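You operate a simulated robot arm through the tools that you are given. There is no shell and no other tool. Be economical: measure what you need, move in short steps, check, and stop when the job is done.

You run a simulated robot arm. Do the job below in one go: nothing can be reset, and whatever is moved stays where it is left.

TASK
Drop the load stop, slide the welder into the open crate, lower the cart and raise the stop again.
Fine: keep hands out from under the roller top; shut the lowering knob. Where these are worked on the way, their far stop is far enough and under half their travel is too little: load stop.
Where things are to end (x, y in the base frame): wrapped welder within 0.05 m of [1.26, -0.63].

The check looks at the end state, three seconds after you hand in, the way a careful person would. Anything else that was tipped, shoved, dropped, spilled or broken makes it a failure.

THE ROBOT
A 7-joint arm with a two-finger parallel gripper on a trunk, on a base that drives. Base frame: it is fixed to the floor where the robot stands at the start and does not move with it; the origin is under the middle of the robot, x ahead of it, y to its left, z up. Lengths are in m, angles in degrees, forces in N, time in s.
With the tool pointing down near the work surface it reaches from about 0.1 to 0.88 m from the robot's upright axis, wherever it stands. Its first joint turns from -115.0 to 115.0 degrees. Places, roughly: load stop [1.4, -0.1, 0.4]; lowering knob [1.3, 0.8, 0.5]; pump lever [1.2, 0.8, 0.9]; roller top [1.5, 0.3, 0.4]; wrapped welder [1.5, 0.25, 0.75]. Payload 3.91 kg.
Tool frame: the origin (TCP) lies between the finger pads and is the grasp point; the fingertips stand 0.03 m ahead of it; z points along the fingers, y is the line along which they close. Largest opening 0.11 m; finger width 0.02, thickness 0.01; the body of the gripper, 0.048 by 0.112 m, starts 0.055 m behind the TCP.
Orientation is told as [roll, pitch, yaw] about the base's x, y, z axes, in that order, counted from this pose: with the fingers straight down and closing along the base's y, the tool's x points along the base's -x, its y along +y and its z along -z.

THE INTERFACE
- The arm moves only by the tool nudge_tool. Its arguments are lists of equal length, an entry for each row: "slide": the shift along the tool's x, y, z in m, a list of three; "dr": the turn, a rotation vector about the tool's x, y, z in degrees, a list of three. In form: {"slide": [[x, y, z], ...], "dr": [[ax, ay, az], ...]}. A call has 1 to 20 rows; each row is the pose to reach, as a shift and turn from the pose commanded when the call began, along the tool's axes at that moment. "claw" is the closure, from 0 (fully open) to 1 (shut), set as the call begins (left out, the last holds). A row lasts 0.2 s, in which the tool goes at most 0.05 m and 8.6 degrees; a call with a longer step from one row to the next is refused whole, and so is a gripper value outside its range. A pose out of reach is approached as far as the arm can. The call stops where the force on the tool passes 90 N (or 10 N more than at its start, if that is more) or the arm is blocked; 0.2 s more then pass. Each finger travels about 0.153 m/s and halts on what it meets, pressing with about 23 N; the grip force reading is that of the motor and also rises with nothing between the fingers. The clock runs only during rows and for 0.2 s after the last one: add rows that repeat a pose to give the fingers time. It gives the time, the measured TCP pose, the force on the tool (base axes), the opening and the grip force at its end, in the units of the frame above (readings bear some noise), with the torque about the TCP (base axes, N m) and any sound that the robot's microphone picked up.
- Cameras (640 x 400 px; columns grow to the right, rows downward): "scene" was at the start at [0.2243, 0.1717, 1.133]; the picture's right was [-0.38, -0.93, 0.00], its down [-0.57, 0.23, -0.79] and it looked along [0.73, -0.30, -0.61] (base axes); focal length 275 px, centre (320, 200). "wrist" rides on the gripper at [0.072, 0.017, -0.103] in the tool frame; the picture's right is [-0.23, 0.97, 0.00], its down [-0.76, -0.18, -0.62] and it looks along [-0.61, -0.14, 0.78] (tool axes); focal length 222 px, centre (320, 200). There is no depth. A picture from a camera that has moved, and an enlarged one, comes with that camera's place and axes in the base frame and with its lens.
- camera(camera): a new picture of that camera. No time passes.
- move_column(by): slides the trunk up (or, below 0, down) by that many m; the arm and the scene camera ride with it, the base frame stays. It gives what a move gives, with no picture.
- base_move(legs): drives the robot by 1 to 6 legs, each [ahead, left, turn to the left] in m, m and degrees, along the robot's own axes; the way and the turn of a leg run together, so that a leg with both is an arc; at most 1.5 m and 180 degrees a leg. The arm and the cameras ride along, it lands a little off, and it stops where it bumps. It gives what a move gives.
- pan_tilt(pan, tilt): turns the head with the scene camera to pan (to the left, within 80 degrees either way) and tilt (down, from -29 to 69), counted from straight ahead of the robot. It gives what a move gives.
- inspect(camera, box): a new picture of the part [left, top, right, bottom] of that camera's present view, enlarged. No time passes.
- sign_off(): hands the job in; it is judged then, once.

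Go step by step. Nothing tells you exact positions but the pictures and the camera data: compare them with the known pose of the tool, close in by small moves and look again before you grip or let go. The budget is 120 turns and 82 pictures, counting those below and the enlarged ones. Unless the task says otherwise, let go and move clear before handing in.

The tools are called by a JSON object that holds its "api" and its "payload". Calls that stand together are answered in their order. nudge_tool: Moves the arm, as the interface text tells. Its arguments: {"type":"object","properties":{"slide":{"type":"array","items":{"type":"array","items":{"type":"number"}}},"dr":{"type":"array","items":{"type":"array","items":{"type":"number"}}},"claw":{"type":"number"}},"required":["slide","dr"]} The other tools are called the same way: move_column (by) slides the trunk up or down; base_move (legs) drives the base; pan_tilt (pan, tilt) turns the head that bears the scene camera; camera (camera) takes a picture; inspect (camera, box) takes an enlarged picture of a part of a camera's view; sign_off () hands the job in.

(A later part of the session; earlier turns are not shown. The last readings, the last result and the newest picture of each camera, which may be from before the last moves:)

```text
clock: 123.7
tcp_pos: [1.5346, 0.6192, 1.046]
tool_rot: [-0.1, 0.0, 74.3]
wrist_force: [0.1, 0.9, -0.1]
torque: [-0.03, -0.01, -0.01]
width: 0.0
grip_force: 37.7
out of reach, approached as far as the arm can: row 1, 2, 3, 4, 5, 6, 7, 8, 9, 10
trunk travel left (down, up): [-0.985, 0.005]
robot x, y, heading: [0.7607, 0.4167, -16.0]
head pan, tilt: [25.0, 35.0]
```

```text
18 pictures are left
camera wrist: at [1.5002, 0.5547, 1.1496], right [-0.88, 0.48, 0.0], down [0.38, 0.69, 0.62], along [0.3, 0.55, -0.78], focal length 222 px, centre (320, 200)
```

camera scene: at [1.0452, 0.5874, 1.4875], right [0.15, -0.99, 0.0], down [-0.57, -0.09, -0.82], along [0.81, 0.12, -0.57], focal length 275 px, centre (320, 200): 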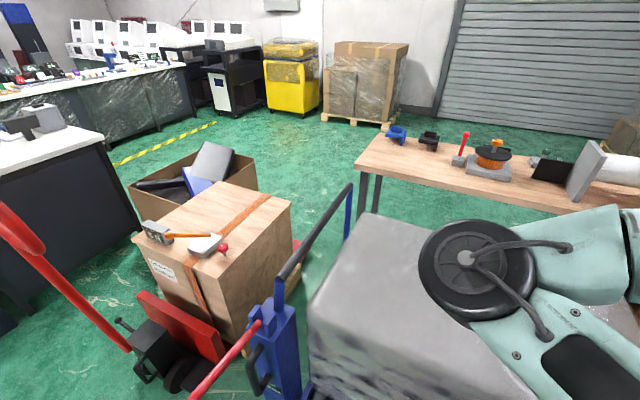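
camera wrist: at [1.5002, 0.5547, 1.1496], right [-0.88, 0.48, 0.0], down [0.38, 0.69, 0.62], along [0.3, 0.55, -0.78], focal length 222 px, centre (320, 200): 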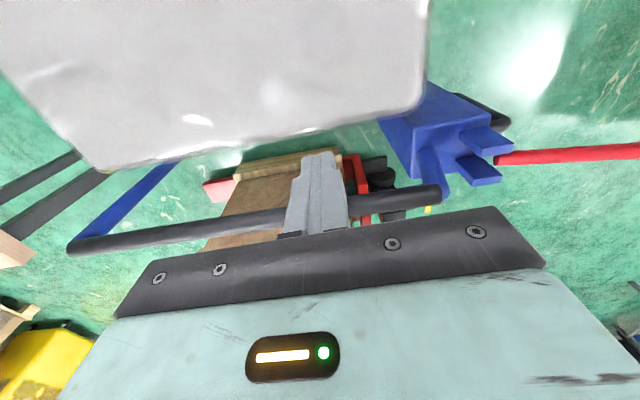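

I'm at the reach limit here, so I shift the base 0.14 m left and then settle the tool over the gap.

{"api": "base_move", "payload": {"legs": [[0, 0.14, 0]]}}

{"api": "nudge_tool", "payload": {"slide": [[0.03, -0.02, 0], [0.06, -0.04, 0], [0.09, -0.055, 0], [0.09, -0.055, 0]], "dr": [[0, 0, 0], [0, 0, 0], [0, 0, 0], [0, 0, 0]]}}

```text
clock: 125.1
tcp_pos: [1.575, 0.7553, 1.0477]
tool_rot: [0.0, 0.0, 74.3]
wrist_force: [-0.1, -0.7, -0.6]
torque: [0.0, -0.03, 0.02]
width: 0.0001
grip_force: 37.2
trunk travel left (down, up): [-0.985, 0.005]
robot x, y, heading: [0.8016, 0.5512, -16.1]
head pan, tilt: [25.0, 35.0]
```

```text
clock: 126.1
tcp_pos: [1.6027, 0.6529, 1.0473]
tool_rot: [-0.1, 0.0, 74.3]
wrist_force: [0.7, 0.4, 0.6]
torque: [0.03, 0.0, -0.01]
width: 0.0
grip_force: 38.1
trunk travel left (down, up): [-0.985, 0.005]
robot x, y, heading: [0.8029, 0.5537, -16.3]
head pan, tilt: [25.0, 35.0]
```

The tool is over the gap (l 1.061). I lower it straight down behind the welder's left face.

{"api": "nudge_tool", "payload": {"slide": [[0.002, 0, 0.04], [0.003, 0, 0.08], [0.003, 0, 0.11], [0.003, 0, 0.14], [0.003, 0, 0.165], [0.003, 0, 0.185]], "dr": [[0, 0, 0], [0, 0, 0], [0, 0, 0], [0, 0, 0], [0, 0, 0], [0, 0, 0]]}}

{"api": "camera", "payload": {"camera": "wrist"}}

```text
clock: 127.5
tcp_pos: [1.5818, 0.6474, 0.9146]
tool_rot: [-0.9, -0.6, 74.5]
wrist_force: [-9.2, -23.9, 75.9]
torque: [-1.27, 0.69, 0.05]
width: 0.0002
grip_force: 37.3
out of reach, approached as far as the arm can: row 3, 4, 5, 6
trunk travel left (down, up): [-0.985, 0.005]
robot x, y, heading: [0.8005, 0.5521, -16.7]
head pan, tilt: [25.0, 35.0]
```

```text
17 pictures are left
camera wrist: at [1.5455, 0.5807, 1.0171], right [-0.88, 0.48, -0.01], down [0.36, 0.68, 0.63], along [0.31, 0.55, -0.77], focal length 222 px, centre (320, 200)
```

wrist: 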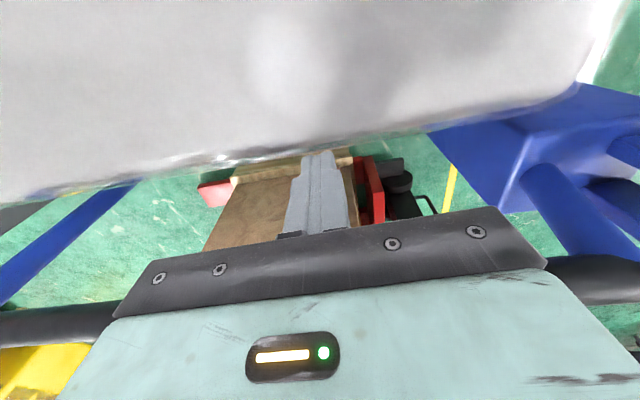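

The fingertip landed on the welder's rounded top edge, and the arm was at its limit low down. I lift, shift about 2 cm towards the handle, and lower using the trunk instead.

{"api": "nudge_tool", "payload": {"slide": [[0, 0, -0.04], [0, 0, -0.08], [-0.005, 0, -0.12], [-0.01, 0, -0.16], [-0.01, 0, -0.2], [-0.01, 0, -0.24], [-0.01, 0, -0.28], [-0.01, 0, -0.3]], "dr": [[0, 0, 0], [0, 0, 0], [0, 0, 0], [0, 0, 0], [0, 0, 0], [0, 0, 0], [0, 0, 0], [0, 0, 0]]}}

{"api": "move_column", "payload": {"by": -0.16}}

```text
clock: 129.3
tcp_pos: [1.5794, 0.6547, 1.1992]
tool_rot: [0.0, 0.0, 74.3]
wrist_force: [-0.4, -0.2, 0.4]
torque: [-0.01, 0.0, -0.03]
width: 0.0001
grip_force: 37.3
trunk travel left (down, up): [-0.985, 0.005]
robot x, y, heading: [0.7982, 0.5477, -16.0]
head pan, tilt: [25.0, 35.0]
```

```text
clock: 131.1
tcp_pos: [1.58, 0.6551, 1.038]
tool_rot: [-0.2, 0.0, 74.2]
wrist_force: [0.5, -0.7, -0.4]
torque: [-0.02, 0.0, -0.01]
width: 0.0
grip_force: 37.8
trunk travel left (down, up): [-0.825, 0.165]
robot x, y, heading: [0.8044, 0.554, -16.5]
head pan, tilt: [25.0, 35.0]
```

{"api": "nudge_tool", "payload": {"slide": [[-0.01, -0.01, 0], [-0.01, -0.02, 0]], "dr": [[0, 0, 0], [0, 0, 0]]}}

{"api": "move_column", "payload": {"by": -0.11}}

{"api": "nudge_tool", "payload": {"slide": [[0, 0, 0.015], [0, 0, 0.03], [0, 0, 0.045], [0, 0, 0.06]], "dr": [[0, 0, 0], [0, 0, 0], [0, 0, 0], [0, 0, 0]]}}

```text
clock: 131.7
tcp_pos: [1.6007, 0.6603, 1.038]
tool_rot: [-0.1, 0.0, 74.2]
wrist_force: [0.4, 0.9, -0.1]
torque: [-0.02, 0.04, 0.01]
width: 0.0
grip_force: 37.4
trunk travel left (down, up): [-0.825, 0.165]
robot x, y, heading: [0.8031, 0.5546, -16.3]
head pan, tilt: [25.0, 35.0]
```

```text
clock: 133.1
tcp_pos: [1.6005, 0.6588, 0.9286]
tool_rot: [-0.1, 0.0, 74.3]
wrist_force: [-0.4, 0.4, -0.4]
torque: [0.0, -0.01, 0.01]
width: 0.0
grip_force: 37.5
trunk travel left (down, up): [-0.715, 0.275]
robot x, y, heading: [0.8006, 0.553, -16.3]
head pan, tilt: [25.0, 35.0]
```

```text
clock: 134.0
tcp_pos: [1.6058, 0.66, 0.9034]
tool_rot: [-1.3, -1.1, 74.4]
wrist_force: [-2.3, -2.8, 34.7]
torque: [1.64, 0.08, 0.05]
width: 0.0
grip_force: 37.6
trunk travel left (down, up): [-0.715, 0.275]
robot x, y, heading: [0.7996, 0.5507, -16.2]
head pan, tilt: [25.0, 35.0]
stopped in row 4: the force on the tool passed its limit at 102 N (the readings are from after the stop); the commanded pose is now the measured one
```

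The hand's body meets the handle bar before the fingers are deep enough. I'll lift, lean the hand about 27° over the welder so that the fingertips reach down behind its face, and try again.

{"api": "nudge_tool", "payload": {"slide": [[0, 0, -0.04], [0, 0, -0.08], [0.004, 0, -0.1], [0.006, 0, -0.1], [0.009, 0, -0.1], [0.009, 0, -0.06], [0.009, 0, -0.03], [0.009, 0, 0], [0.009, 0, 0.018], [0.009, 0, 0.035]], "dr": [[0, 0, 0], [-1.3, -7, 0], [-1.3, -14, 0], [-1.3, -21, 0], [-1.3, -27, 0], [-1.3, -27, 0], [-1.3, -27, 0], [-1.3, -27, 0], [-1.3, -27, 0], [-1.3, -27, 0]]}}

{"api": "camera", "payload": {"camera": "wrist"}}

```text
clock: 136.2
tcp_pos: [1.6049, 0.6567, 0.8669]
tool_rot: [0.2, -28.1, 74.8]
wrist_force: [4.2, 13.2, 21.2]
torque: [-0.61, 0.46, -0.17]
width: 0.0002
grip_force: 38.1
trunk travel left (down, up): [-0.715, 0.275]
robot x, y, heading: [0.8021, 0.5506, -16.3]
head pan, tilt: [25.0, 35.0]
```

```text
16 pictures are left
camera wrist: at [1.5598, 0.552, 0.9242], right [-0.89, 0.45, 0.11], down [0.27, 0.32, 0.91], along [0.37, 0.84, -0.4], focal length 222 px, centre (320, 200)
```

wrist: 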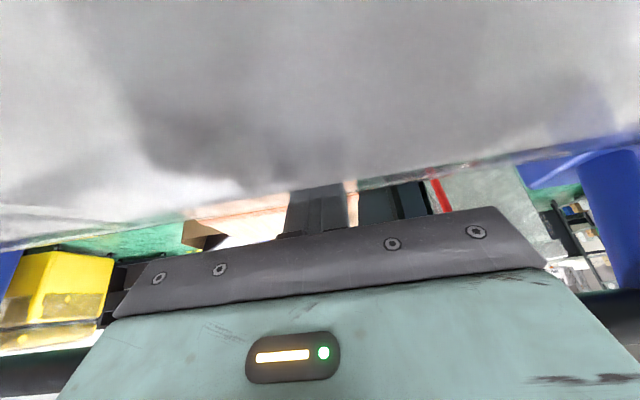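

The tips are behind the welder's face. I push gently towards the crate and watch.

{"api": "nudge_tool", "payload": {"slide": [[0.0088, 0, -0.0047], [0.0176, 0, -0.0094], [0.0265, 0, -0.0141], [0.0353, 0, -0.0188], [0.0441, 0, -0.0236], [0.053, 0, -0.0283], [0.0617, 0, -0.033], [0.0706, 0, -0.0377], [0.0794, 0, -0.0424], [0.0882, 0, -0.0471], [0.097, 0, -0.0518], [0.106, 0, -0.0565]], "dr": [[0, 0, 0], [0, 0, 0], [0, 0, 0], [0, 0, 0], [0, 0, 0], [0, 0, 0], [0, 0, 0], [0, 0, 0], [0, 0, 0], [0, 0, 0], [0, 0, 0], [0, 0, 0]]}}

{"api": "camera", "payload": {"camera": "wrist"}}

```text
clock: 138.8
tcp_pos: [1.5729, 0.5332, 0.8628]
tool_rot: [0.5, -27.5, 74.4]
wrist_force: [-0.5, 0.2, 1.0]
torque: [0.01, 0.03, 0.01]
width: 0.0001
grip_force: 38.0
trunk travel left (down, up): [-0.715, 0.275]
robot x, y, heading: [0.8, 0.5493, -16.3]
head pan, tilt: [25.0, 35.0]
```

```text
15 pictures are left
camera wrist: at [1.5276, 0.4302, 0.9212], right [-0.88, 0.45, 0.11], down [0.28, 0.32, 0.9], along [0.37, 0.83, -0.41], focal length 222 px, centre (320, 200)
```

wrist: 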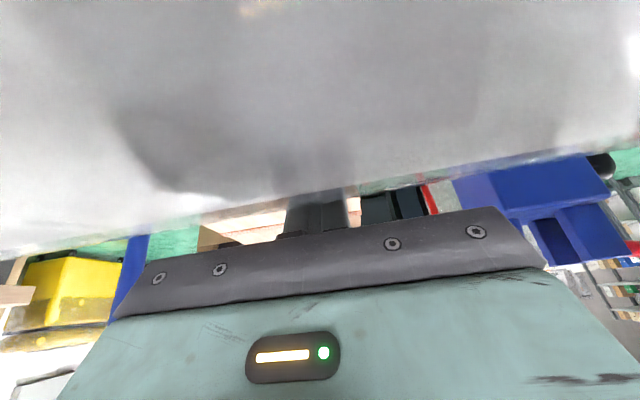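

The welder rolls easily (0.13 m moved with hardly any force). I straighten the tool upright behind it now that there is room, then push on.

{"api": "nudge_tool", "payload": {"slide": [[-0.0265, 0, 0.0141], [-0.0265, 0, 0.0141], [-0.0265, 0, 0.0141], [-0.0265, 0, 0.0141], [-0.0265, 0, 0.0141]], "dr": [[0, 0, 0], [0, 7, 0], [0, 14, 0], [0, 21, 0], [0, 27.5, 0]]}}

{"api": "nudge_tool", "payload": {"slide": [[0.02, 0, 0], [0.04, 0, 0], [0.06, 0, 0], [0.08, 0, 0], [0.1, 0, 0], [0.12, 0, 0], [0.14, 0, 0], [0.16, 0, 0], [0.18, 0, 0], [0.2, 0, 0], [0.22, 0, 0], [0.24, 0, 0], [0.26, 0, 0], [0.28, 0, 0], [0.3, 0, 0], [0.315, 0, 0], [0.33, 0, 0], [0.34, 0, 0], [0.345, 0, 0]], "dr": [[0, 0, 0], [0, 0, 0], [0, 0, 0], [0, 0, 0], [0, 0, 0], [0, 0, 0], [0, 0, 0], [0, 0, 0], [0, 0, 0], [0, 0, 0], [0, 0, 0], [0, 0, 0], [0, 0, 0], [0, 0, 0], [0, 0, 0], [0, 0, 0], [0, 0, 0], [0, 0, 0], [0, 0, 0]]}}

{"api": "pan_tilt", "payload": {"pan": -20, "tilt": 40}}

{"api": "camera", "payload": {"camera": "scene"}}

```text
clock: 140.0
tcp_pos: [1.5798, 0.564, 0.863]
tool_rot: [0.4, -0.1, 74.7]
wrist_force: [0.5, 0.0, 0.3]
torque: [0.0, -0.01, -0.01]
width: 0.0
grip_force: 38.2
trunk travel left (down, up): [-0.715, 0.275]
robot x, y, heading: [0.8029, 0.5501, -16.6]
head pan, tilt: [25.0, 35.0]
```

```text
clock: 144.0
tcp_pos: [1.4891, 0.2299, 0.8628]
tool_rot: [0.5, -0.2, 74.7]
wrist_force: [-0.3, 0.6, -0.2]
torque: [0.03, 0.0, -0.04]
width: 0.0
grip_force: 37.7
trunk travel left (down, up): [-0.715, 0.275]
robot x, y, heading: [0.7984, 0.5528, -16.3]
head pan, tilt: [25.0, 35.0]
```

```text
clock: 145.1
tcp_pos: [1.4892, 0.2314, 0.8625]
tool_rot: [0.5, -0.1, 74.7]
wrist_force: [0.7, -0.5, 0.4]
torque: [-0.01, 0.0, 0.04]
width: 0.0002
grip_force: 37.7
trunk travel left (down, up): [-0.715, 0.275]
robot x, y, heading: [0.8002, 0.5557, -16.1]
head pan, tilt: [-20.0, 40.0]
```

```text
14 pictures are left
camera scene: at [1.0659, 0.6582, 1.3699], right [-0.59, -0.81, 0.0], down [-0.52, 0.38, -0.77], along [0.62, -0.45, -0.64], focal length 275 px, centre (320, 200)
```

scene: 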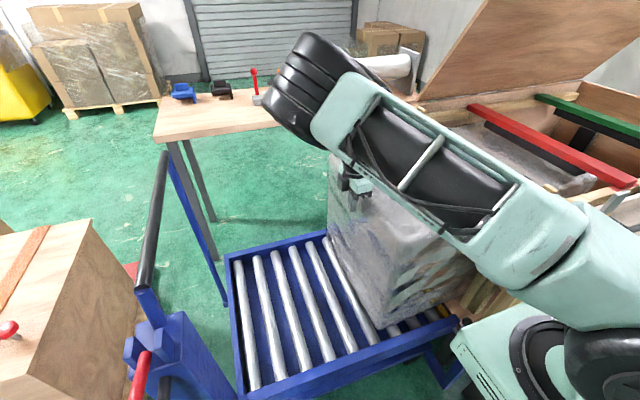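

The welder is two-thirds across and already under the red brace without contact force. I back the tool off, shift the base right 0.16 m and a little forward, then finish the push.

{"api": "nudge_tool", "payload": {"slide": [[-0.04, 0, 0], [-0.08, 0, 0], [-0.12, 0, 0], [-0.16, 0, 0], [-0.19, 0, 0]], "dr": [[0, 0, 0], [0, 0, 0], [0, 0, 0], [0, 0, 0], [0, 0, 0]]}}

{"api": "base_move", "payload": {"legs": [[0, -0.155, 0], [0.025, 0, 0]]}}

```text
clock: 146.3
tcp_pos: [1.5384, 0.4137, 0.8615]
tool_rot: [0.4, -0.2, 74.6]
wrist_force: [0.6, 0.8, -0.3]
torque: [0.06, 0.01, 0.07]
width: 0.0
grip_force: 37.9
trunk travel left (down, up): [-0.715, 0.275]
robot x, y, heading: [0.7984, 0.5485, -16.5]
head pan, tilt: [-20.0, 40.0]
```

```text
clock: 148.1
tcp_pos: [1.5196, 0.2611, 0.8618]
tool_rot: [0.4, -0.3, 74.9]
wrist_force: [0.0, 0.4, -0.2]
torque: [0.03, 0.0, 0.03]
width: 0.0001
grip_force: 37.9
trunk travel left (down, up): [-0.715, 0.275]
robot x, y, heading: [0.785, 0.3982, -16.0]
head pan, tilt: [-20.0, 40.0]
```

{"api": "nudge_tool", "payload": {"slide": [[0.02, 0.001, 0], [0.04, 0.003, 0], [0.06, 0.004, 0], [0.08, 0.006, 0], [0.1, 0.008, 0], [0.12, 0.01, 0], [0.14, 0.012, 0], [0.16, 0.014, 0], [0.18, 0.016, 0], [0.2, 0.018, 0], [0.22, 0.02, 0], [0.24, 0.022, 0], [0.26, 0.024, 0], [0.28, 0.026, 0], [0.3, 0.028, 0], [0.32, 0.03, 0], [0.335, 0.032, 0], [0.345, 0.034, 0], [0.35, 0.035, 0]], "dr": [[0, 0, 0], [0, 0, 0], [0, 0, 0], [0, 0, 0], [0, 0, 0], [0, 0, 0], [0, 0, 0], [0, 0, 0], [0, 0, 0], [0, 0, 0], [0, 0, 0], [0, 0, 0], [0, 0, 0], [0, 0, 0], [0, 0, 0], [0, 0, 0], [0, 0, 0], [0, 0, 0], [0, 0, 0]]}}

{"api": "camera", "payload": {"camera": "scene"}}

```text
clock: 152.1
tcp_pos: [1.3934, -0.0714, 0.8602]
tool_rot: [0.5, 0.1, 74.6]
wrist_force: [6.9, 8.1, -1.8]
torque: [-0.13, 0.09, 0.16]
width: 0.0
grip_force: 37.7
trunk travel left (down, up): [-0.715, 0.275]
robot x, y, heading: [0.7839, 0.3969, -16.1]
head pan, tilt: [-20.0, 40.0]
```

```text
13 pictures are left
camera scene: at [1.0463, 0.5026, 1.3698], right [-0.59, -0.81, 0.0], down [-0.52, 0.38, -0.77], along [0.62, -0.45, -0.64], focal length 275 px, centre (320, 200)
```

scene: 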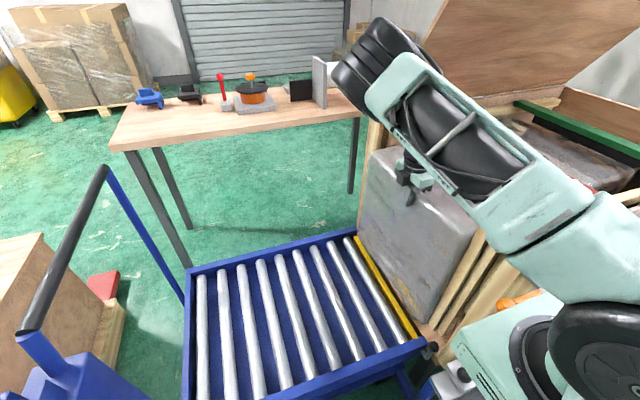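

The stop strip lies flush and the welder is mostly inside. I lean the hand outward for reach and push to about 4 cm short of the goal.

{"api": "nudge_tool", "payload": {"slide": [[-0.008, 0, 0], [-0.008, 0, 0], [-0.008, 0, 0], [-0.008, 0, 0], [0.01, 0, 0], [0.028, 0.001, 0], [0.046, 0.002, 0], [0.064, 0.003, 0], [0.082, 0.004, 0], [0.1, 0.005, 0], [0.118, 0.006, 0], [0.132, 0.007, 0], [0.146, 0.008, 0], [0.156, 0.009, 0], [0.162, 0.01, 0]], "dr": [[7, 0, 0], [14, 0, 0], [21, 0, 0], [28, 0, 0], [28, 0, 0], [28, 0, 0], [28, 0, 0], [28, 0, 0], [28, 0, 0], [28, 0, 0], [28, 0, 0], [28, 0, 0], [28, 0, 0], [28, 0, 0], [28, 0, 0]]}}

{"api": "pan_tilt", "payload": {"pan": -40, "tilt": 40}}

{"api": "camera", "payload": {"camera": "scene"}}

{"api": "camera", "payload": {"camera": "wrist"}}

```text
clock: 155.3
tcp_pos: [1.3417, -0.2248, 0.8621]
tool_rot: [-27.7, 0.2, 74.8]
wrist_force: [-0.2, -5.9, 28.6]
torque: [0.05, 2.2, 0.38]
width: 0.0
grip_force: 38.0
trunk travel left (down, up): [-0.715, 0.275]
robot x, y, heading: [0.7769, 0.3977, -16.3]
head pan, tilt: [-20.0, 40.0]
```

```text
clock: 156.1
tcp_pos: [1.342, -0.2252, 0.8627]
tool_rot: [-27.7, 0.1, 74.8]
wrist_force: [-2.6, -19.9, 36.6]
torque: [0.37, 2.79, 1.57]
width: 0.0
grip_force: 37.8
trunk travel left (down, up): [-0.715, 0.275]
robot x, y, heading: [0.7789, 0.3968, -16.0]
head pan, tilt: [-40.0, 40.0]
```

```text
12 pictures are left
camera scene: at [1.0238, 0.4824, 1.3703], right [-0.83, -0.56, 0.0], down [-0.36, 0.53, -0.77], along [0.43, -0.64, -0.64], focal length 275 px, centre (320, 200)
```

scene: 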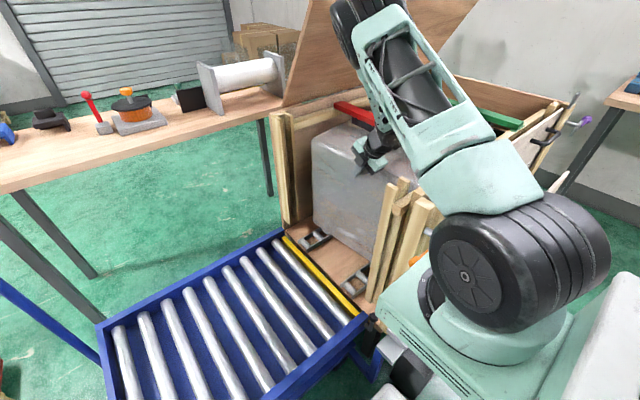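

```text
11 pictures are left
camera wrist: at [1.2634, -0.2773, 0.9461], right [-0.77, 0.45, -0.45], down [0.07, 0.77, 0.63], along [0.63, 0.46, -0.63], focal length 222 px, centre (320, 200)
```

wrist: 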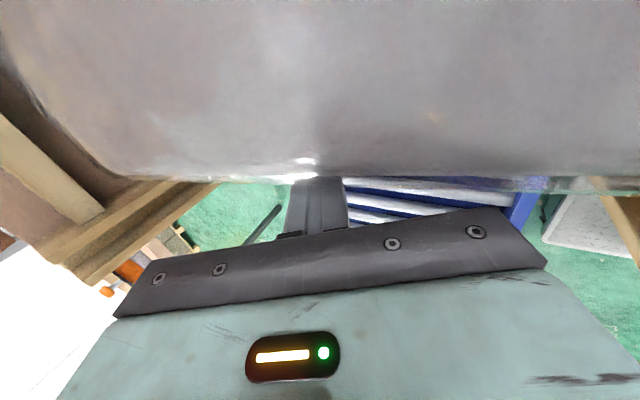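

About 4 cm remain, and the camera housing is brushing the welder's top. I lift a little and make the last push.

{"api": "nudge_tool", "payload": {"slide": [[0, -0.0066, -0.0124], [0.01, -0.0066, -0.0124], [0.02, -0.0066, -0.0124], [0.03, -0.0066, -0.0124], [0.038, -0.0066, -0.0124], [0.041, -0.0066, -0.0124], [0.041, -0.0066, -0.0124]], "dr": [[0, 0, 0], [0, 0, 0], [0, 0, 0], [0, 0, 0], [0, 0, 0], [0, 0, 0], [0, 0, 0]]}}

{"api": "camera", "payload": {"camera": "wrist"}}

```text
clock: 157.7
tcp_pos: [1.3323, -0.2627, 0.8745]
tool_rot: [-27.6, -0.1, 74.9]
wrist_force: [-0.6, -0.1, -0.7]
torque: [-0.02, 0.02, -0.01]
width: 0.0
grip_force: 37.5
trunk travel left (down, up): [-0.715, 0.275]
robot x, y, heading: [0.7821, 0.3995, -16.2]
head pan, tilt: [-40.0, 40.0]
```

```text
10 pictures are left
camera wrist: at [1.254, -0.3156, 0.958], right [-0.77, 0.45, -0.45], down [0.07, 0.77, 0.64], along [0.63, 0.46, -0.63], focal length 222 px, centre (320, 200)
```

wrist: 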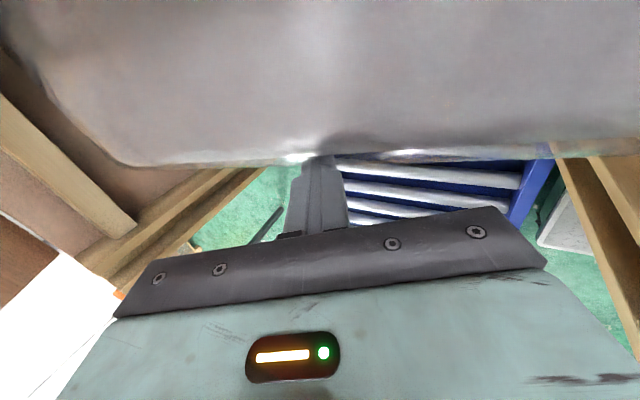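

The welder's left face is at l≈0.09, which puts its centre near (1.265, -0.63). I withdraw the tool: back off, rise and return over the front.

{"api": "nudge_tool", "payload": {"slide": [[-0.03, 0, 0], [-0.07, 0, 0], [-0.11, 0, 0], [-0.13, -0.019, -0.035], [-0.14, -0.038, -0.07], [-0.15, -0.056, -0.106], [-0.16, -0.075, -0.14], [-0.16, -0.075, -0.14], [-0.16, -0.075, -0.14], [-0.16, -0.075, -0.14], [-0.16, -0.075, -0.14]], "dr": [[0, 0, 0], [0, 0, 0], [0, 0, 0], [0, 0, 0], [0, 0, 0], [0, 0, 0], [0, 0, 0], [-7, 0, 0], [-14, 0, 0], [-21, 0, 0], [-28, 0, 0]]}}

{"api": "move_column", "payload": {"by": 0.2}}

{"api": "nudge_tool", "payload": {"slide": [[0, 0.03, 0], [0, 0.06, 0], [0, 0.09, 0], [0, 0.12, 0], [0, 0.15, 0], [0, 0.18, 0], [0, 0.21, 0], [0, 0.24, 0], [0, 0.27, 0], [0, 0.29, 0], [0, 0.29, 0], [0, 0.29, 0]], "dr": [[0, 0, 8], [0, 0, 16], [0, 0, 24], [0, 0, 32], [0, 0, 40], [0, 0, 48], [0, 0, 56], [0, 0, 64], [0, 0, 72], [0, 0, 80], [0, 0, 88], [0, 0, 90]]}}

```text
clock: 160.1
tcp_pos: [1.3763, -0.1085, 1.035]
tool_rot: [0.5, -0.3, 75.0]
wrist_force: [0.0, 0.5, 0.2]
torque: [0.0, 0.0, 0.03]
width: 0.0
grip_force: 37.9
trunk travel left (down, up): [-0.715, 0.275]
robot x, y, heading: [0.7783, 0.3932, -16.3]
head pan, tilt: [-40.0, 40.0]
```

```text
clock: 162.3
tcp_pos: [1.3769, -0.1086, 1.2342]
tool_rot: [0.4, -0.2, 75.0]
wrist_force: [0.7, -0.1, 0.6]
torque: [-0.01, 0.0, 0.0]
width: 0.0
grip_force: 37.6
trunk travel left (down, up): [-0.915, 0.075]
robot x, y, heading: [0.781, 0.3953, -16.4]
head pan, tilt: [-40.0, 40.0]
```

```text
clock: 164.9
tcp_pos: [1.0963, -0.0322, 1.2376]
tool_rot: [0.2, 0.4, -15.4]
wrist_force: [-0.8, 0.6, 0.4]
torque: [0.02, 0.03, 0.03]
width: 0.0002
grip_force: 37.6
trunk travel left (down, up): [-0.915, 0.075]
robot x, y, heading: [0.782, 0.3951, -16.4]
head pan, tilt: [-40.0, 40.0]
```

Next is the lowering knob on the mast at the cart's left end. Before driving there I look left for what blocked me earlier and zoom on the knob.

{"api": "base_move", "payload": {"legs": [[-0.25, 0, 0], [0, 0.16, 0]]}}

{"api": "pan_tilt", "payload": {"pan": 45, "tilt": 48}}

{"api": "camera", "payload": {"camera": "scene"}}

```text
clock: 167.7
tcp_pos: [0.8979, 0.1875, 1.2361]
tool_rot: [0.2, 0.4, -15.3]
wrist_force: [-0.1, 1.1, -0.2]
torque: [0.02, -0.02, -0.02]
width: 0.0001
grip_force: 37.3
trunk travel left (down, up): [-0.915, 0.075]
robot x, y, heading: [0.5871, 0.6213, -16.5]
head pan, tilt: [-40.0, 40.0]
```

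```text
clock: 169.3
tcp_pos: [0.898, 0.187, 1.2362]
tool_rot: [0.1, 0.4, -15.3]
wrist_force: [-0.2, 0.6, 0.2]
torque: [0.0, 0.0, 0.01]
width: 0.0
grip_force: 37.6
trunk travel left (down, up): [-0.915, 0.075]
robot x, y, heading: [0.5864, 0.6166, -16.2]
head pan, tilt: [45.0, 48.0]
```

```text
9 pictures are left
camera scene: at [0.8513, 0.8107, 1.5585], right [0.48, -0.88, 0.0], down [-0.65, -0.36, -0.67], along [0.59, 0.32, -0.74], focal length 275 px, centre (320, 200)
```

scene: 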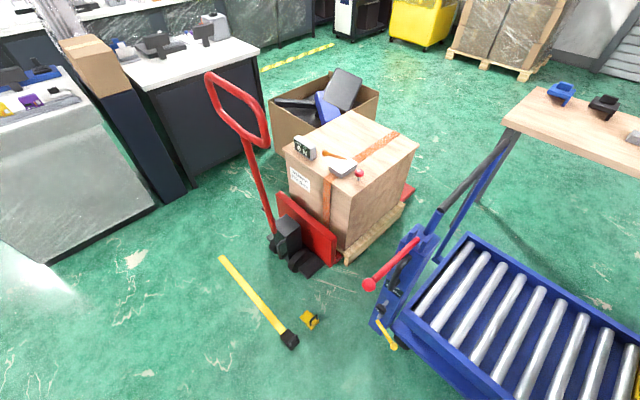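

The floor to my left is clear. I zoom on the mast's knob.

{"api": "inspect", "payload": {"camera": "scene", "box": [350, 240, 430, 350]}}

```text
3.64 times, centred on (390, 295) of scene
camera zoom: at [0.8513, 0.8107, 1.5585], right [0.48, -0.88, 0.0], down [-0.65, -0.36, -0.67], along [0.59, 0.32, -0.74], focal length 998 px, centre (66, -146)
```

zoom: 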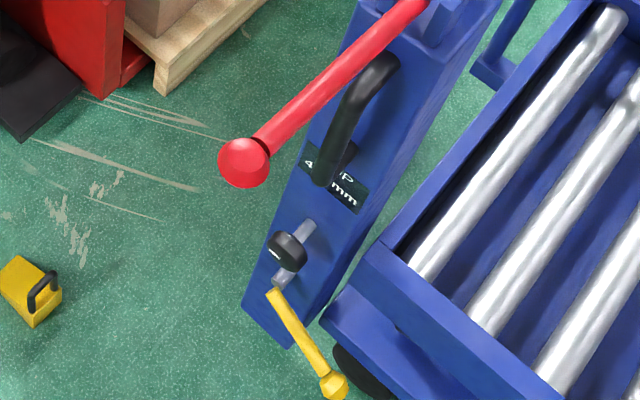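

The knob is at about (1.313, 0.793, 0.485) on a stud facing me. I lower the trunk, bring the tool left and tilt it horizontal, facing the knob.

{"api": "move_column", "payload": {"by": -0.4}}

{"api": "nudge_tool", "payload": {"slide": [[0.005, 0.045, 0.01], [0.01, 0.09, 0.02], [0.01, 0.135, 0.03], [0.01, 0.18, 0.04], [0.01, 0.225, 0.05], [0.01, 0.27, 0.06], [0.01, 0.315, 0.07], [0.01, 0.36, 0.08], [0.01, 0.405, 0.09], [0.01, 0.45, 0.1], [0.01, 0.495, 0.1]], "dr": [[0, 0, 0], [0, 0, 0], [0, 0, 0], [0, 0, 0], [0, 0, 0], [0, 0, 0], [0, 0, 0], [0, 0, 0], [0, 0, 0], [0, 0, 0], [0, 0, 0]], "claw": 0.2}}

{"api": "nudge_tool", "payload": {"slide": [[0, 0, 0], [0, 0, 0.02], [0, 0, 0.04], [0, 0, 0.06], [0, 0, 0.08], [0, 0, 0.1], [0, 0, 0.12], [0, 0, 0.14], [0, 0, 0.16], [0, 0, 0.18], [0, 0, 0.2], [0, 0, 0.22]], "dr": [[0, -8, 0], [0, -16, 0], [0, -24, 0], [0, -32, 0], [0, -40, 0], [0, -48, 0], [0, -56, 0], [0, -64, 0], [0, -72, 0], [0, -80, 0], [0, -88, 0], [0, -90, 0]]}}

```text
clock: 173.1
tcp_pos: [0.8984, 0.1863, 0.8365]
tool_rot: [0.3, 0.4, -15.3]
wrist_force: [0.8, 0.2, 0.0]
torque: [0.02, 0.0, -0.02]
width: 0.0001
grip_force: 37.6
trunk travel left (down, up): [-0.515, 0.475]
robot x, y, heading: [0.5848, 0.6156, -16.3]
head pan, tilt: [45.0, 48.0]
```

```text
clock: 175.1
tcp_pos: [1.0342, 0.5152, 0.7542]
tool_rot: [0.8, 0.8, -27.7]
wrist_force: [-0.4, -0.7, 0.7]
torque: [0.01, 0.0, 0.01]
width: 0.0881
grip_force: 0.1
out of reach, approached as far as the arm can: row 1, 2, 3, 4, 5, 6, 7, 8, 9
trunk travel left (down, up): [-0.515, 0.475]
robot x, y, heading: [0.5856, 0.6168, -16.3]
head pan, tilt: [45.0, 48.0]
stopped in row 9: the arm was blocked; the commanded pose is now the measured one
```

```text
clock: 176.1
tcp_pos: [1.0933, 0.4866, 0.6935]
tool_rot: [2.1, -27.8, -39.4]
wrist_force: [0.5, 0.7, -0.6]
torque: [0.01, 0.03, -0.03]
width: 0.0882
grip_force: 0.1
out of reach, approached as far as the arm can: row 1, 2, 3, 4
trunk travel left (down, up): [-0.515, 0.475]
robot x, y, heading: [0.585, 0.6191, -16.3]
head pan, tilt: [45.0, 48.0]
stopped in row 4: the arm was blocked; the commanded pose is now the measured one
```

The arm is folded too tight here. I back the base 0.22 m to give it room, then finish levelling the tool.

{"api": "base_move", "payload": {"legs": [[-0.22, 0, 0]]}}

{"api": "nudge_tool", "payload": {"slide": [[0, 0, 0], [0, 0, 0], [0, 0, 0], [0, 0, 0], [0, 0, 0], [0, 0, 0], [0, 0, 0], [0, 0, 0]], "dr": [[0, -8, 0], [0, -16, 0], [0, -24, 0], [0, -32, 0], [0, -40, 0], [0, -48, 0], [0, -56, 0], [0, -61, 0]]}}

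{"api": "nudge_tool", "payload": {"slide": [[0, 0.03, 0], [0, 0.06, 0], [0.02, 0.09, 0.02], [0.04, 0.12, 0.05], [0.06, 0.15, 0.08]], "dr": [[-6, 0, 0], [-12, 0, 0], [-18, 0, 0], [-23, 0, 0], [-23, 0, 0]]}}

```text
clock: 177.8
tcp_pos: [0.8837, 0.5532, 0.6923]
tool_rot: [2.2, -27.9, -39.1]
wrist_force: [0.2, -0.1, -0.4]
torque: [-0.01, -0.03, 0.02]
width: 0.0878
grip_force: 0.0
trunk travel left (down, up): [-0.515, 0.475]
robot x, y, heading: [0.3756, 0.6771, -16.4]
head pan, tilt: [45.0, 48.0]
```

```text
clock: 178.4
tcp_pos: [0.8933, 0.5171, 0.6965]
tool_rot: [8.9, -39.1, -55.3]
wrist_force: [1.0, 0.4, -1.0]
torque: [0.01, 0.0, -0.01]
width: 0.0882
grip_force: 0.2
out of reach, approached as far as the arm can: row 1, 2, 3
trunk travel left (down, up): [-0.515, 0.475]
robot x, y, heading: [0.3741, 0.6817, -16.4]
head pan, tilt: [45.0, 48.0]
stopped in row 3: the arm was blocked; the commanded pose is now the measured one
```

```text
clock: 179.6
tcp_pos: [1.0195, 0.62, 0.6156]
tool_rot: [31.9, -39.1, -55.2]
wrist_force: [0.2, 0.5, 0.9]
torque: [0.01, -0.02, -0.01]
width: 0.088
grip_force: 0.0
trunk travel left (down, up): [-0.515, 0.475]
robot x, y, heading: [0.3706, 0.68, -16.7]
head pan, tilt: [45.0, 48.0]
```

I compute the needed turn and combine it with a move out towards the knob, where the arm is better extended.

{"api": "nudge_tool", "payload": {"slide": [[0.02, 0.021, 0.018], [0.04, 0.043, 0.036], [0.06, 0.064, 0.054], [0.08, 0.085, 0.072], [0.1, 0.106, 0.09], [0.121, 0.128, 0.109]], "dr": [[-3, -6.3, 0], [-6, -12.6, 0], [-9, -18.9, 0], [-12, -25.2, 0], [-15, -31.5, 0], [-17.8, -37.5, 0]]}}

{"api": "camera", "payload": {"camera": "wrist"}}

```text
clock: 181.0
tcp_pos: [1.1109, 0.7791, 0.5186]
tool_rot: [90.2, -58.8, -105.9]
wrist_force: [0.4, -0.1, -0.2]
torque: [0.01, 0.04, -0.05]
width: 0.0882
grip_force: 0.0
trunk travel left (down, up): [-0.515, 0.475]
robot x, y, heading: [0.3712, 0.6824, -16.4]
head pan, tilt: [45.0, 48.0]
```

```text
7 pictures are left
camera wrist: at [1.0253, 0.857, 0.4651], right [0.19, 0.69, 0.7], down [-0.75, -0.36, 0.56], along [0.63, -0.63, 0.45], focal length 222 px, centre (320, 200)
```

wrist: 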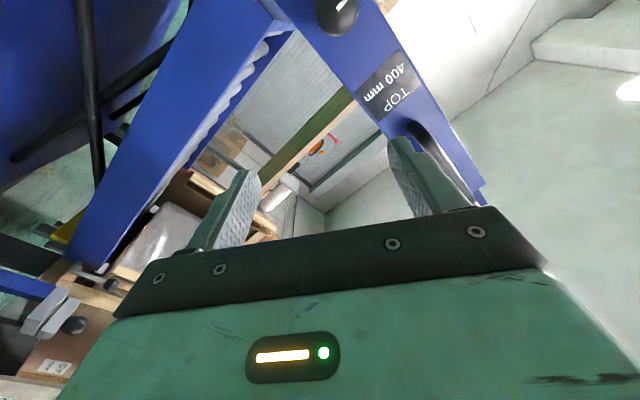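

Level and pointing at the knob at last: knob centre about (1.3135, 0.796, 0.475). I align sideways, then approach using arm plus a short base move.

{"api": "nudge_tool", "payload": {"slide": [[0.037, 0.019, 0], [0.0733, 0.0381, 0], [0.0733, 0.0381, 0.03]], "dr": [[0, 0, 0], [0, 0, 0], [0, 0, 0]]}}

{"api": "base_move", "payload": {"legs": [[0.1, 0, 0]]}}

{"api": "camera", "payload": {"camera": "wrist"}}

```text
clock: 182.0
tcp_pos: [1.1735, 0.8938, 0.5614]
tool_rot: [94.9, -52.8, -107.5]
wrist_force: [0.1, 0.3, -0.5]
torque: [0.01, -0.03, 0.01]
width: 0.088
grip_force: 0.1
out of reach, approached as far as the arm can: row 3
trunk travel left (down, up): [-0.515, 0.475]
robot x, y, heading: [0.3717, 0.682, -16.3]
head pan, tilt: [45.0, 48.0]
stopped in row 3: the arm was blocked; the commanded pose is now the measured one
```

```text
clock: 183.2
tcp_pos: [1.2691, 0.8648, 0.563]
tool_rot: [95.0, -52.8, -107.6]
wrist_force: [0.4, 0.6, -0.5]
torque: [0.04, -0.01, -0.01]
width: 0.088
grip_force: 0.1
trunk travel left (down, up): [-0.515, 0.475]
robot x, y, heading: [0.4683, 0.6504, -16.4]
head pan, tilt: [45.0, 48.0]
```

```text
6 pictures are left
camera wrist: at [1.185, 0.9441, 0.5098], right [0.11, 0.63, 0.77], down [-0.77, -0.43, 0.47], along [0.63, -0.64, 0.44], focal length 222 px, centre (320, 200)
```

wrist: 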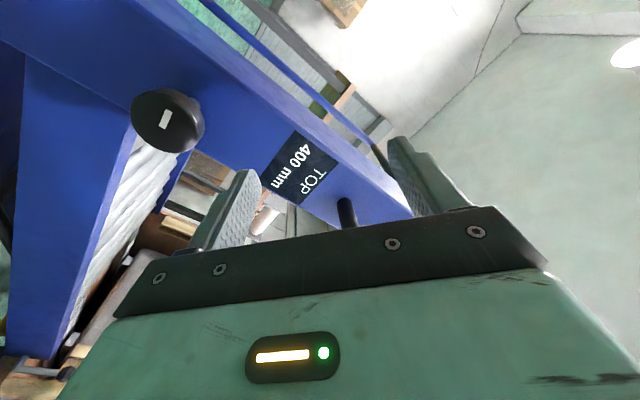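

The arm drifted up-left of the knob but is free of contact. I correct down-right by small steps before advancing.

{"api": "nudge_tool", "payload": {"slide": [[0.012, -0.032, -0.012], [0.025, -0.064, -0.015], [0.0374, -0.096, -0.016]], "dr": [[0, 0, 0], [0, 0, 0], [0, 0, 0]]}}

```text
clock: 184.2
tcp_pos: [1.252, 0.8491, 0.5365]
tool_rot: [97.5, -48.7, -107.8]
wrist_force: [-0.7, 0.3, 0.0]
torque: [0.01, -0.05, 0.02]
width: 0.0881
grip_force: 0.1
out of reach, approached as far as the arm can: row 2, 3
trunk travel left (down, up): [-0.515, 0.475]
robot x, y, heading: [0.4658, 0.65, -16.5]
head pan, tilt: [45.0, 48.0]
stopped in row 3: the arm was blocked; the commanded pose is now the measured one
```

This side of the wrist's range runs out because I reach across to the left. I back the tool off and shift the base 0.38 m left so the reach is straight ahead.

{"api": "nudge_tool", "payload": {"slide": [[0, 0, -0.04], [0, 0, -0.08], [0, 0, -0.12]], "dr": [[0, 0, 0], [0, 0, 0], [0, 0, 0]]}}

{"api": "nudge_tool", "payload": {"slide": [[0.02, -0.03, 0], [0.04, -0.06, 0], [0.06, -0.09, 0], [0.08, -0.12, 0], [0.1, -0.15, 0], [0.115, -0.18, 0], [0.13, -0.21, 0]], "dr": [[0, 0, 4], [0, 0, 8], [0, 0, 12], [0, 0, 16], [0, 0, 20], [0, 0, 24], [0, 0, 28]]}}

{"api": "base_move", "payload": {"legs": [[0, 0.36, 0]]}}

```text
clock: 185.0
tcp_pos: [1.1342, 0.8698, 0.5193]
tool_rot: [97.3, -49.2, -107.9]
wrist_force: [0.0, 0.8, 0.3]
torque: [0.02, 0.0, -0.03]
width: 0.0882
grip_force: 0.0
trunk travel left (down, up): [-0.515, 0.475]
robot x, y, heading: [0.4676, 0.6499, -16.5]
head pan, tilt: [45.0, 48.0]
```

```text
clock: 185.7
tcp_pos: [1.1876, 0.9126, 0.5674]
tool_rot: [101.5, -27.8, -108.5]
wrist_force: [1.0, 0.0, -0.3]
torque: [0.0, -0.01, -0.01]
width: 0.088
grip_force: 0.1
out of reach, approached as far as the arm can: row 3
trunk travel left (down, up): [-0.515, 0.475]
robot x, y, heading: [0.4639, 0.6522, -16.3]
head pan, tilt: [45.0, 48.0]
stopped in row 3: the arm was blocked; the commanded pose is now the measured one
```

```text
clock: 188.0
tcp_pos: [1.288, 1.2508, 0.566]
tool_rot: [101.5, -27.9, -108.8]
wrist_force: [-0.1, 0.4, 0.0]
torque: [0.02, -0.02, 0.0]
width: 0.0877
grip_force: 0.1
trunk travel left (down, up): [-0.515, 0.475]
robot x, y, heading: [0.5687, 0.9954, -16.6]
head pan, tilt: [45.0, 48.0]
```

Now nearly straight in front of the mast. I bring the tool back right to face the knob, rolling it upright.

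{"api": "nudge_tool", "payload": {"slide": [[-0.031, -0.0256, -0.003], [-0.062, -0.051, -0.005], [-0.092, -0.077, -0.005], [-0.123, -0.102, -0.005], [-0.154, -0.128, -0.005], [-0.185, -0.154, -0.005], [-0.216, -0.179, -0.005], [-0.247, -0.205, -0.005], [-0.277, -0.23, -0.005], [-0.308, -0.256, -0.005], [-0.339, -0.2817, -0.005]], "dr": [[0, 0, -5.5], [0, 0, -11], [0, 0, -16.5], [0, 0, -22], [0, 0, -27.5], [0, 0, -33], [0, 0, -38.5], [0, 0, -44], [0, 0, -49.5], [0, 0, -55], [0, 0, -60]]}}

{"api": "camera", "payload": {"camera": "wrist"}}

```text
clock: 190.4
tcp_pos: [1.1983, 0.8258, 0.4821]
tool_rot: [171.2, -79.7, 175.3]
wrist_force: [-0.7, -0.5, 0.5]
torque: [0.03, -0.01, 0.0]
width: 0.0878
grip_force: 0.0
trunk travel left (down, up): [-0.515, 0.475]
robot x, y, heading: [0.5678, 0.9956, -16.5]
head pan, tilt: [45.0, 48.0]
```

```text
5 pictures are left
camera wrist: at [1.1169, 0.8663, 0.3923], right [0.18, 0.95, 0.25], down [-0.77, -0.02, 0.64], along [0.61, -0.31, 0.73], focal length 222 px, centre (320, 200)
```

wrist: 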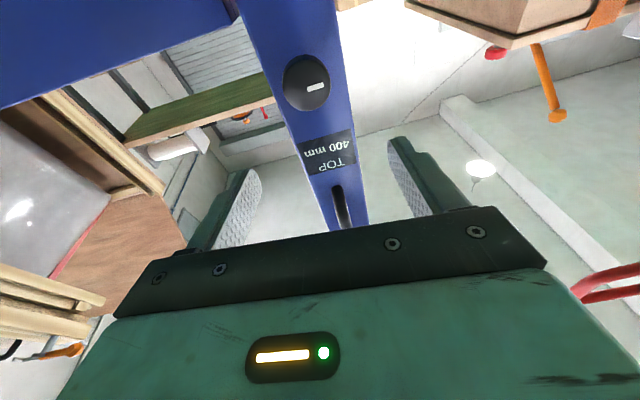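

The knob is right ahead at about (1.314, 0.796, 0.467). I level the last 10°, advance over it and close.

{"api": "nudge_tool", "payload": {"slide": [[0.015, -0.001, 0], [0.033, -0.002, 0.02], [0.033, -0.002, 0.05], [0.033, -0.002, 0.08], [0.033, -0.002, 0.103]], "dr": [[0, 5, 0], [0, 10, 0], [0, 10, 0], [0, 10, 0], [0, 10, 0]]}}

{"api": "nudge_tool", "payload": {"slide": [[0, 0, 0], [0, 0, 0], [0, 0, 0]], "dr": [[0, 0, 0], [0, 0, 0], [0, 0, 0]], "claw": 1}}

```text
clock: 191.6
tcp_pos: [1.3045, 0.8006, 0.4642]
tool_rot: [95.5, -88.4, -108.7]
wrist_force: [0.0, -0.3, -0.6]
torque: [0.02, 0.0, 0.02]
width: 0.088
grip_force: 0.1
trunk travel left (down, up): [-0.515, 0.475]
robot x, y, heading: [0.5691, 0.9922, -16.8]
head pan, tilt: [45.0, 48.0]
```

```text
clock: 192.4
tcp_pos: [1.3054, 0.7961, 0.4642]
tool_rot: [96.2, -88.5, -109.7]
wrist_force: [4.3, -28.1, 0.4]
torque: [0.17, 0.23, -0.41]
width: 0.0433
grip_force: 45.0
trunk travel left (down, up): [-0.515, 0.475]
robot x, y, heading: [0.5693, 0.993, -16.6]
head pan, tilt: [45.0, 48.0]
```

I hold the knob (0.043 m). I turn it counter-clockwise in steps and watch the reading.

{"api": "nudge_tool", "payload": {"slide": [[0, -0.003, 0], [0, -0.004, 0], [0, -0.004, 0], [0, -0.004, 0], [0, -0.004, 0], [0, -0.004, 0]], "dr": [[0, 0, 0], [0, 0, -8], [0, 0, -16], [0, 0, -24], [0, 0, -32], [0, 0, -40]]}}

{"api": "inspect", "payload": {"camera": "wrist", "box": [160, 0, 480, 240]}}

```text
clock: 193.8
tcp_pos: [1.303, 0.7938, 0.4662]
tool_rot: [-90.4, -51.4, 76.7]
wrist_force: [5.0, -36.2, 9.1]
torque: [0.41, 0.72, -0.76]
width: 0.0436
grip_force: 45.7
trunk travel left (down, up): [-0.515, 0.475]
robot x, y, heading: [0.5672, 0.9954, -16.4]
head pan, tilt: [45.0, 48.0]
```

```text
1.67 times, centred on (320, 120) of wrist
camera zoom: at [1.1955, 0.7874, 0.398], right [0.21, 0.88, -0.43], down [-0.53, 0.47, 0.7], along [0.82, 0.08, 0.57], focal length 370 px, centre (320, 333)
```

zoom: 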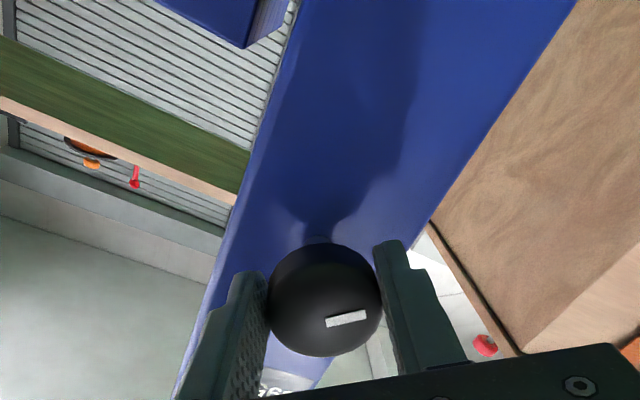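

The index mark stayed put relative to the fingers, so the knob is turning with me. I turn another 40° and hold for the deck to sink.

{"api": "nudge_tool", "payload": {"slide": [[0, 0, 0], [0, 0, 0], [0, 0, 0], [0, 0, 0], [0, 0, 0], [0, 0, 0], [0, 0, 0], [0, 0, 0], [0, 0, 0], [0, 0, 0], [0, 0, 0], [0, 0, 0], [0, 0, 0], [0, 0, 0], [0, 0, 0], [0, 0, 0], [0, 0, 0], [0, 0, 0], [0, 0, 0], [0, 0, 0]], "dr": [[0, 0, -8], [0, 0, -16], [0, 0, -24], [0, 0, -32], [0, 0, -40], [0, 0, -40], [0, 0, -40], [0, 0, -40], [0, 0, -40], [0, 0, -40], [0, 0, -40], [0, 0, -40], [0, 0, -40], [0, 0, -40], [0, 0, -40], [0, 0, -40], [0, 0, -40], [0, 0, -40], [0, 0, -40], [0, 0, -40]]}}

{"api": "pan_tilt", "payload": {"pan": -20, "tilt": 45}}

{"api": "camera", "payload": {"camera": "scene"}}

```text
clock: 198.0
tcp_pos: [1.304, 0.7957, 0.4695]
tool_rot: [-90.8, -11.5, 76.7]
wrist_force: [9.2, -27.8, 40.7]
torque: [-0.12, -0.71, -0.68]
width: 0.0431
grip_force: 44.5
trunk travel left (down, up): [-0.515, 0.475]
robot x, y, heading: [0.5695, 0.9902, -16.6]
head pan, tilt: [45.0, 48.0]
```

```text
clock: 199.4
tcp_pos: [1.3039, 0.7949, 0.4683]
tool_rot: [-90.8, -11.4, 76.8]
wrist_force: [8.3, -27.9, 41.3]
torque: [-0.06, -0.76, -0.63]
width: 0.0432
grip_force: 45.2
trunk travel left (down, up): [-0.515, 0.475]
robot x, y, heading: [0.5698, 0.9924, -16.6]
head pan, tilt: [-20.0, 45.0]
```

```text
3 pictures are left
camera scene: at [0.8289, 1.1004, 1.1631], right [-0.6, -0.8, 0.0], down [-0.57, 0.42, -0.71], along [0.57, -0.42, -0.71], focal length 275 px, centre (320, 200)
```

scene: 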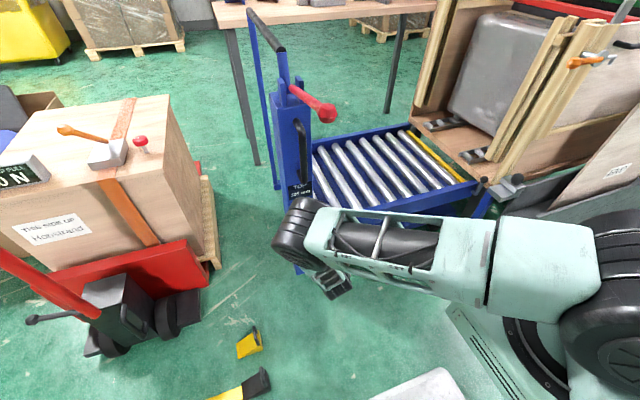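

The deck has sunk by roughly 9 cm. I hold the knob open for several more seconds so that it comes fully down.

{"api": "nudge_tool", "payload": {"slide": [[0, 0, 0], [0, 0, 0], [0, 0, 0], [0, 0, 0], [0, 0, 0], [0, 0, 0], [0, 0, 0], [0, 0, 0], [0, 0, 0], [0, 0, 0], [0, 0, 0], [0, 0, 0], [0, 0, 0], [0, 0, 0], [0, 0, 0], [0, 0, 0], [0, 0, 0], [0, 0, 0], [0, 0, 0], [0, 0, 0]], "dr": [[0, 0, 0], [0, 0, 0], [0, 0, 0], [0, 0, 0], [0, 0, 0], [0, 0, 0], [0, 0, 0], [0, 0, 0], [0, 0, 0], [0, 0, 0], [0, 0, 0], [0, 0, 0], [0, 0, 0], [0, 0, 0], [0, 0, 0], [0, 0, 0], [0, 0, 0], [0, 0, 0], [0, 0, 0], [0, 0, 0]]}}

{"api": "nudge_tool", "payload": {"slide": [[0, 0, 0], [0, 0, 0], [0, 0, 0], [0, 0, 0], [0, 0, 0], [0, 0, 0], [0, 0, 0], [0, 0, 0], [0, 0, 0], [0, 0, 0], [0, 0, 0], [0, 0, 0], [0, 0, 0], [0, 0, 0], [0, 0, 0], [0, 0, 0], [0, 0, 0], [0, 0, 0], [0, 0, 0], [0, 0, 0]], "dr": [[0, 0, 0], [0, 0, 0], [0, 0, 0], [0, 0, 0], [0, 0, 0], [0, 0, 0], [0, 0, 0], [0, 0, 0], [0, 0, 0], [0, 0, 0], [0, 0, 0], [0, 0, 0], [0, 0, 0], [0, 0, 0], [0, 0, 0], [0, 0, 0], [0, 0, 0], [0, 0, 0], [0, 0, 0], [0, 0, 0]]}}

{"api": "inspect", "payload": {"camera": "scene", "box": [280, 100, 530, 256]}}

```text
clock: 203.6
tcp_pos: [1.3022, 0.7963, 0.4687]
tool_rot: [-91.0, -11.6, 76.8]
wrist_force: [7.4, -26.4, 42.2]
torque: [-0.1, -0.82, -0.57]
width: 0.043
grip_force: 45.1
trunk travel left (down, up): [-0.515, 0.475]
robot x, y, heading: [0.5733, 0.9974, -16.7]
head pan, tilt: [-20.0, 45.0]
```

```text
clock: 207.8
tcp_pos: [1.3037, 0.7949, 0.4696]
tool_rot: [-91.0, -11.5, 76.7]
wrist_force: [6.6, -25.5, 42.6]
torque: [-0.11, -0.89, -0.55]
width: 0.0431
grip_force: 45.2
trunk travel left (down, up): [-0.515, 0.475]
robot x, y, heading: [0.567, 0.994, -16.6]
head pan, tilt: [-20.0, 45.0]
```

```text
2.56 times, centred on (405, 178) of scene
camera zoom: at [0.8288, 1.1003, 1.1631], right [-0.6, -0.8, 0.0], down [-0.57, 0.42, -0.71], along [0.57, -0.42, -0.71], focal length 703 px, centre (102, 256)
```

zoom: 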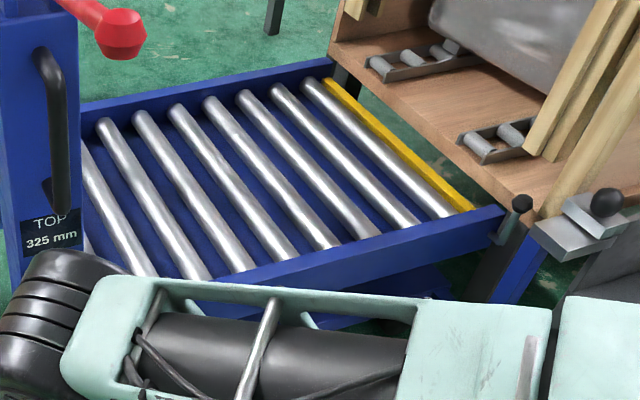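

The display now reads 325 mm and has stopped, so the deck is fully down, and the stop's ball shows at (1.128, 0.006, 0.39). I turn the knob back shut, then let go and back off.

{"api": "nudge_tool", "payload": {"slide": [[0, 0, 0], [0, 0, 0], [0, 0, 0], [0, 0, 0], [0, 0, 0], [0, 0, 0], [0, 0, 0], [0, 0, 0], [0, 0, 0], [0, 0, 0], [0, 0, 0], [0, 0, 0]], "dr": [[0, 0, 8], [0, 0, 16], [0, 0, 24], [0, 0, 32], [0, 0, 40], [0, 0, 48], [0, 0, 56], [0, 0, 64], [0, 0, 72], [0, 0, 80], [0, 0, 85], [0, 0, 85]]}}

```text
clock: 210.4
tcp_pos: [1.3022, 0.7981, 0.4663]
tool_rot: [92.2, -83.3, -105.5]
wrist_force: [-4.3, -15.1, 20.5]
torque: [-0.26, -1.23, -0.66]
width: 0.043
grip_force: 45.1
trunk travel left (down, up): [-0.515, 0.475]
robot x, y, heading: [0.5699, 0.9936, -16.4]
head pan, tilt: [-20.0, 45.0]
```

There is no resistance yet, so I turn further clockwise to feel the shut stop.

{"api": "nudge_tool", "payload": {"slide": [[0, 0, 0], [0, 0, 0], [0, 0, 0], [0, 0, 0]], "dr": [[0, 0, 8], [0, 0, 16], [0, 0, 24], [0, 0, 24]]}}

{"api": "inspect", "payload": {"camera": "wrist", "box": [160, 0, 480, 240]}}

```text
clock: 211.4
tcp_pos: [1.3025, 0.8009, 0.4639]
tool_rot: [89.8, -59.3, -102.7]
wrist_force: [4.4, 12.5, -5.8]
torque: [-0.88, 0.8, 0.72]
width: 0.0431
grip_force: 44.7
trunk travel left (down, up): [-0.515, 0.475]
robot x, y, heading: [0.5702, 0.9916, -16.9]
head pan, tilt: [-20.0, 45.0]
```

```text
1.67 times, centred on (320, 120) of wrist
camera zoom: at [1.2137, 0.8746, 0.4104], right [0.16, 0.7, 0.69], down [-0.73, -0.39, 0.56], along [0.67, -0.6, 0.45], focal length 370 px, centre (320, 333)
```

zoom: 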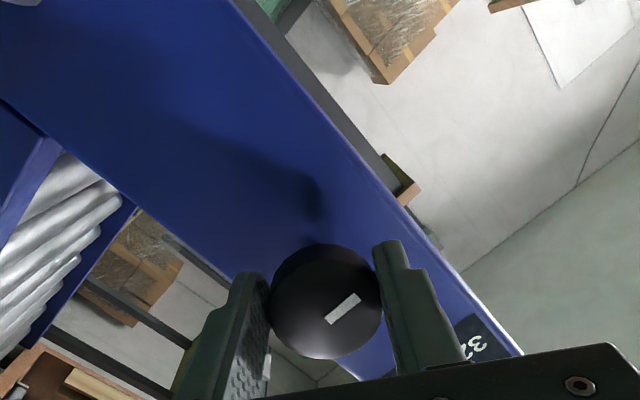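

The knob stopped against its shut end (the mark slipped relative to my fingers, torque about 1 N m), so it is shut. I let go, back off, and drive back to where I worked the stop.

{"api": "nudge_tool", "payload": {"slide": [[0, 0, 0], [0, 0, 0], [0, 0, 0], [0, 0, -0.04], [0, 0, -0.08], [0, 0, -0.12], [0, 0, -0.16], [0, 0, -0.16]], "dr": [[0, 0, 0], [0, 0, 0], [0, 0, 0], [0, 0, 0], [0, 0, 0], [0, 0, -8], [0, 0, -16], [0, 0, -24]], "claw": 0.2}}

{"api": "base_move", "payload": {"legs": [[0, -0.42, 0]]}}

```text
clock: 213.2
tcp_pos: [1.1458, 0.8352, 0.466]
tool_rot: [91.8, -83.5, -104.8]
wrist_force: [0.2, -0.3, -0.8]
torque: [-0.01, 0.0, 0.05]
width: 0.0878
grip_force: 0.0
trunk travel left (down, up): [-0.515, 0.475]
robot x, y, heading: [0.5704, 0.9927, -16.5]
head pan, tilt: [-20.0, 45.0]
```

```text
clock: 215.8
tcp_pos: [1.023, 0.4253, 0.4653]
tool_rot: [91.4, -83.4, -105.1]
wrist_force: [0.2, 0.1, -0.8]
torque: [-0.02, 0.01, 0.02]
width: 0.0882
grip_force: 0.1
trunk travel left (down, up): [-0.515, 0.475]
robot x, y, heading: [0.4449, 0.591, -17.2]
head pan, tilt: [-20.0, 45.0]
```

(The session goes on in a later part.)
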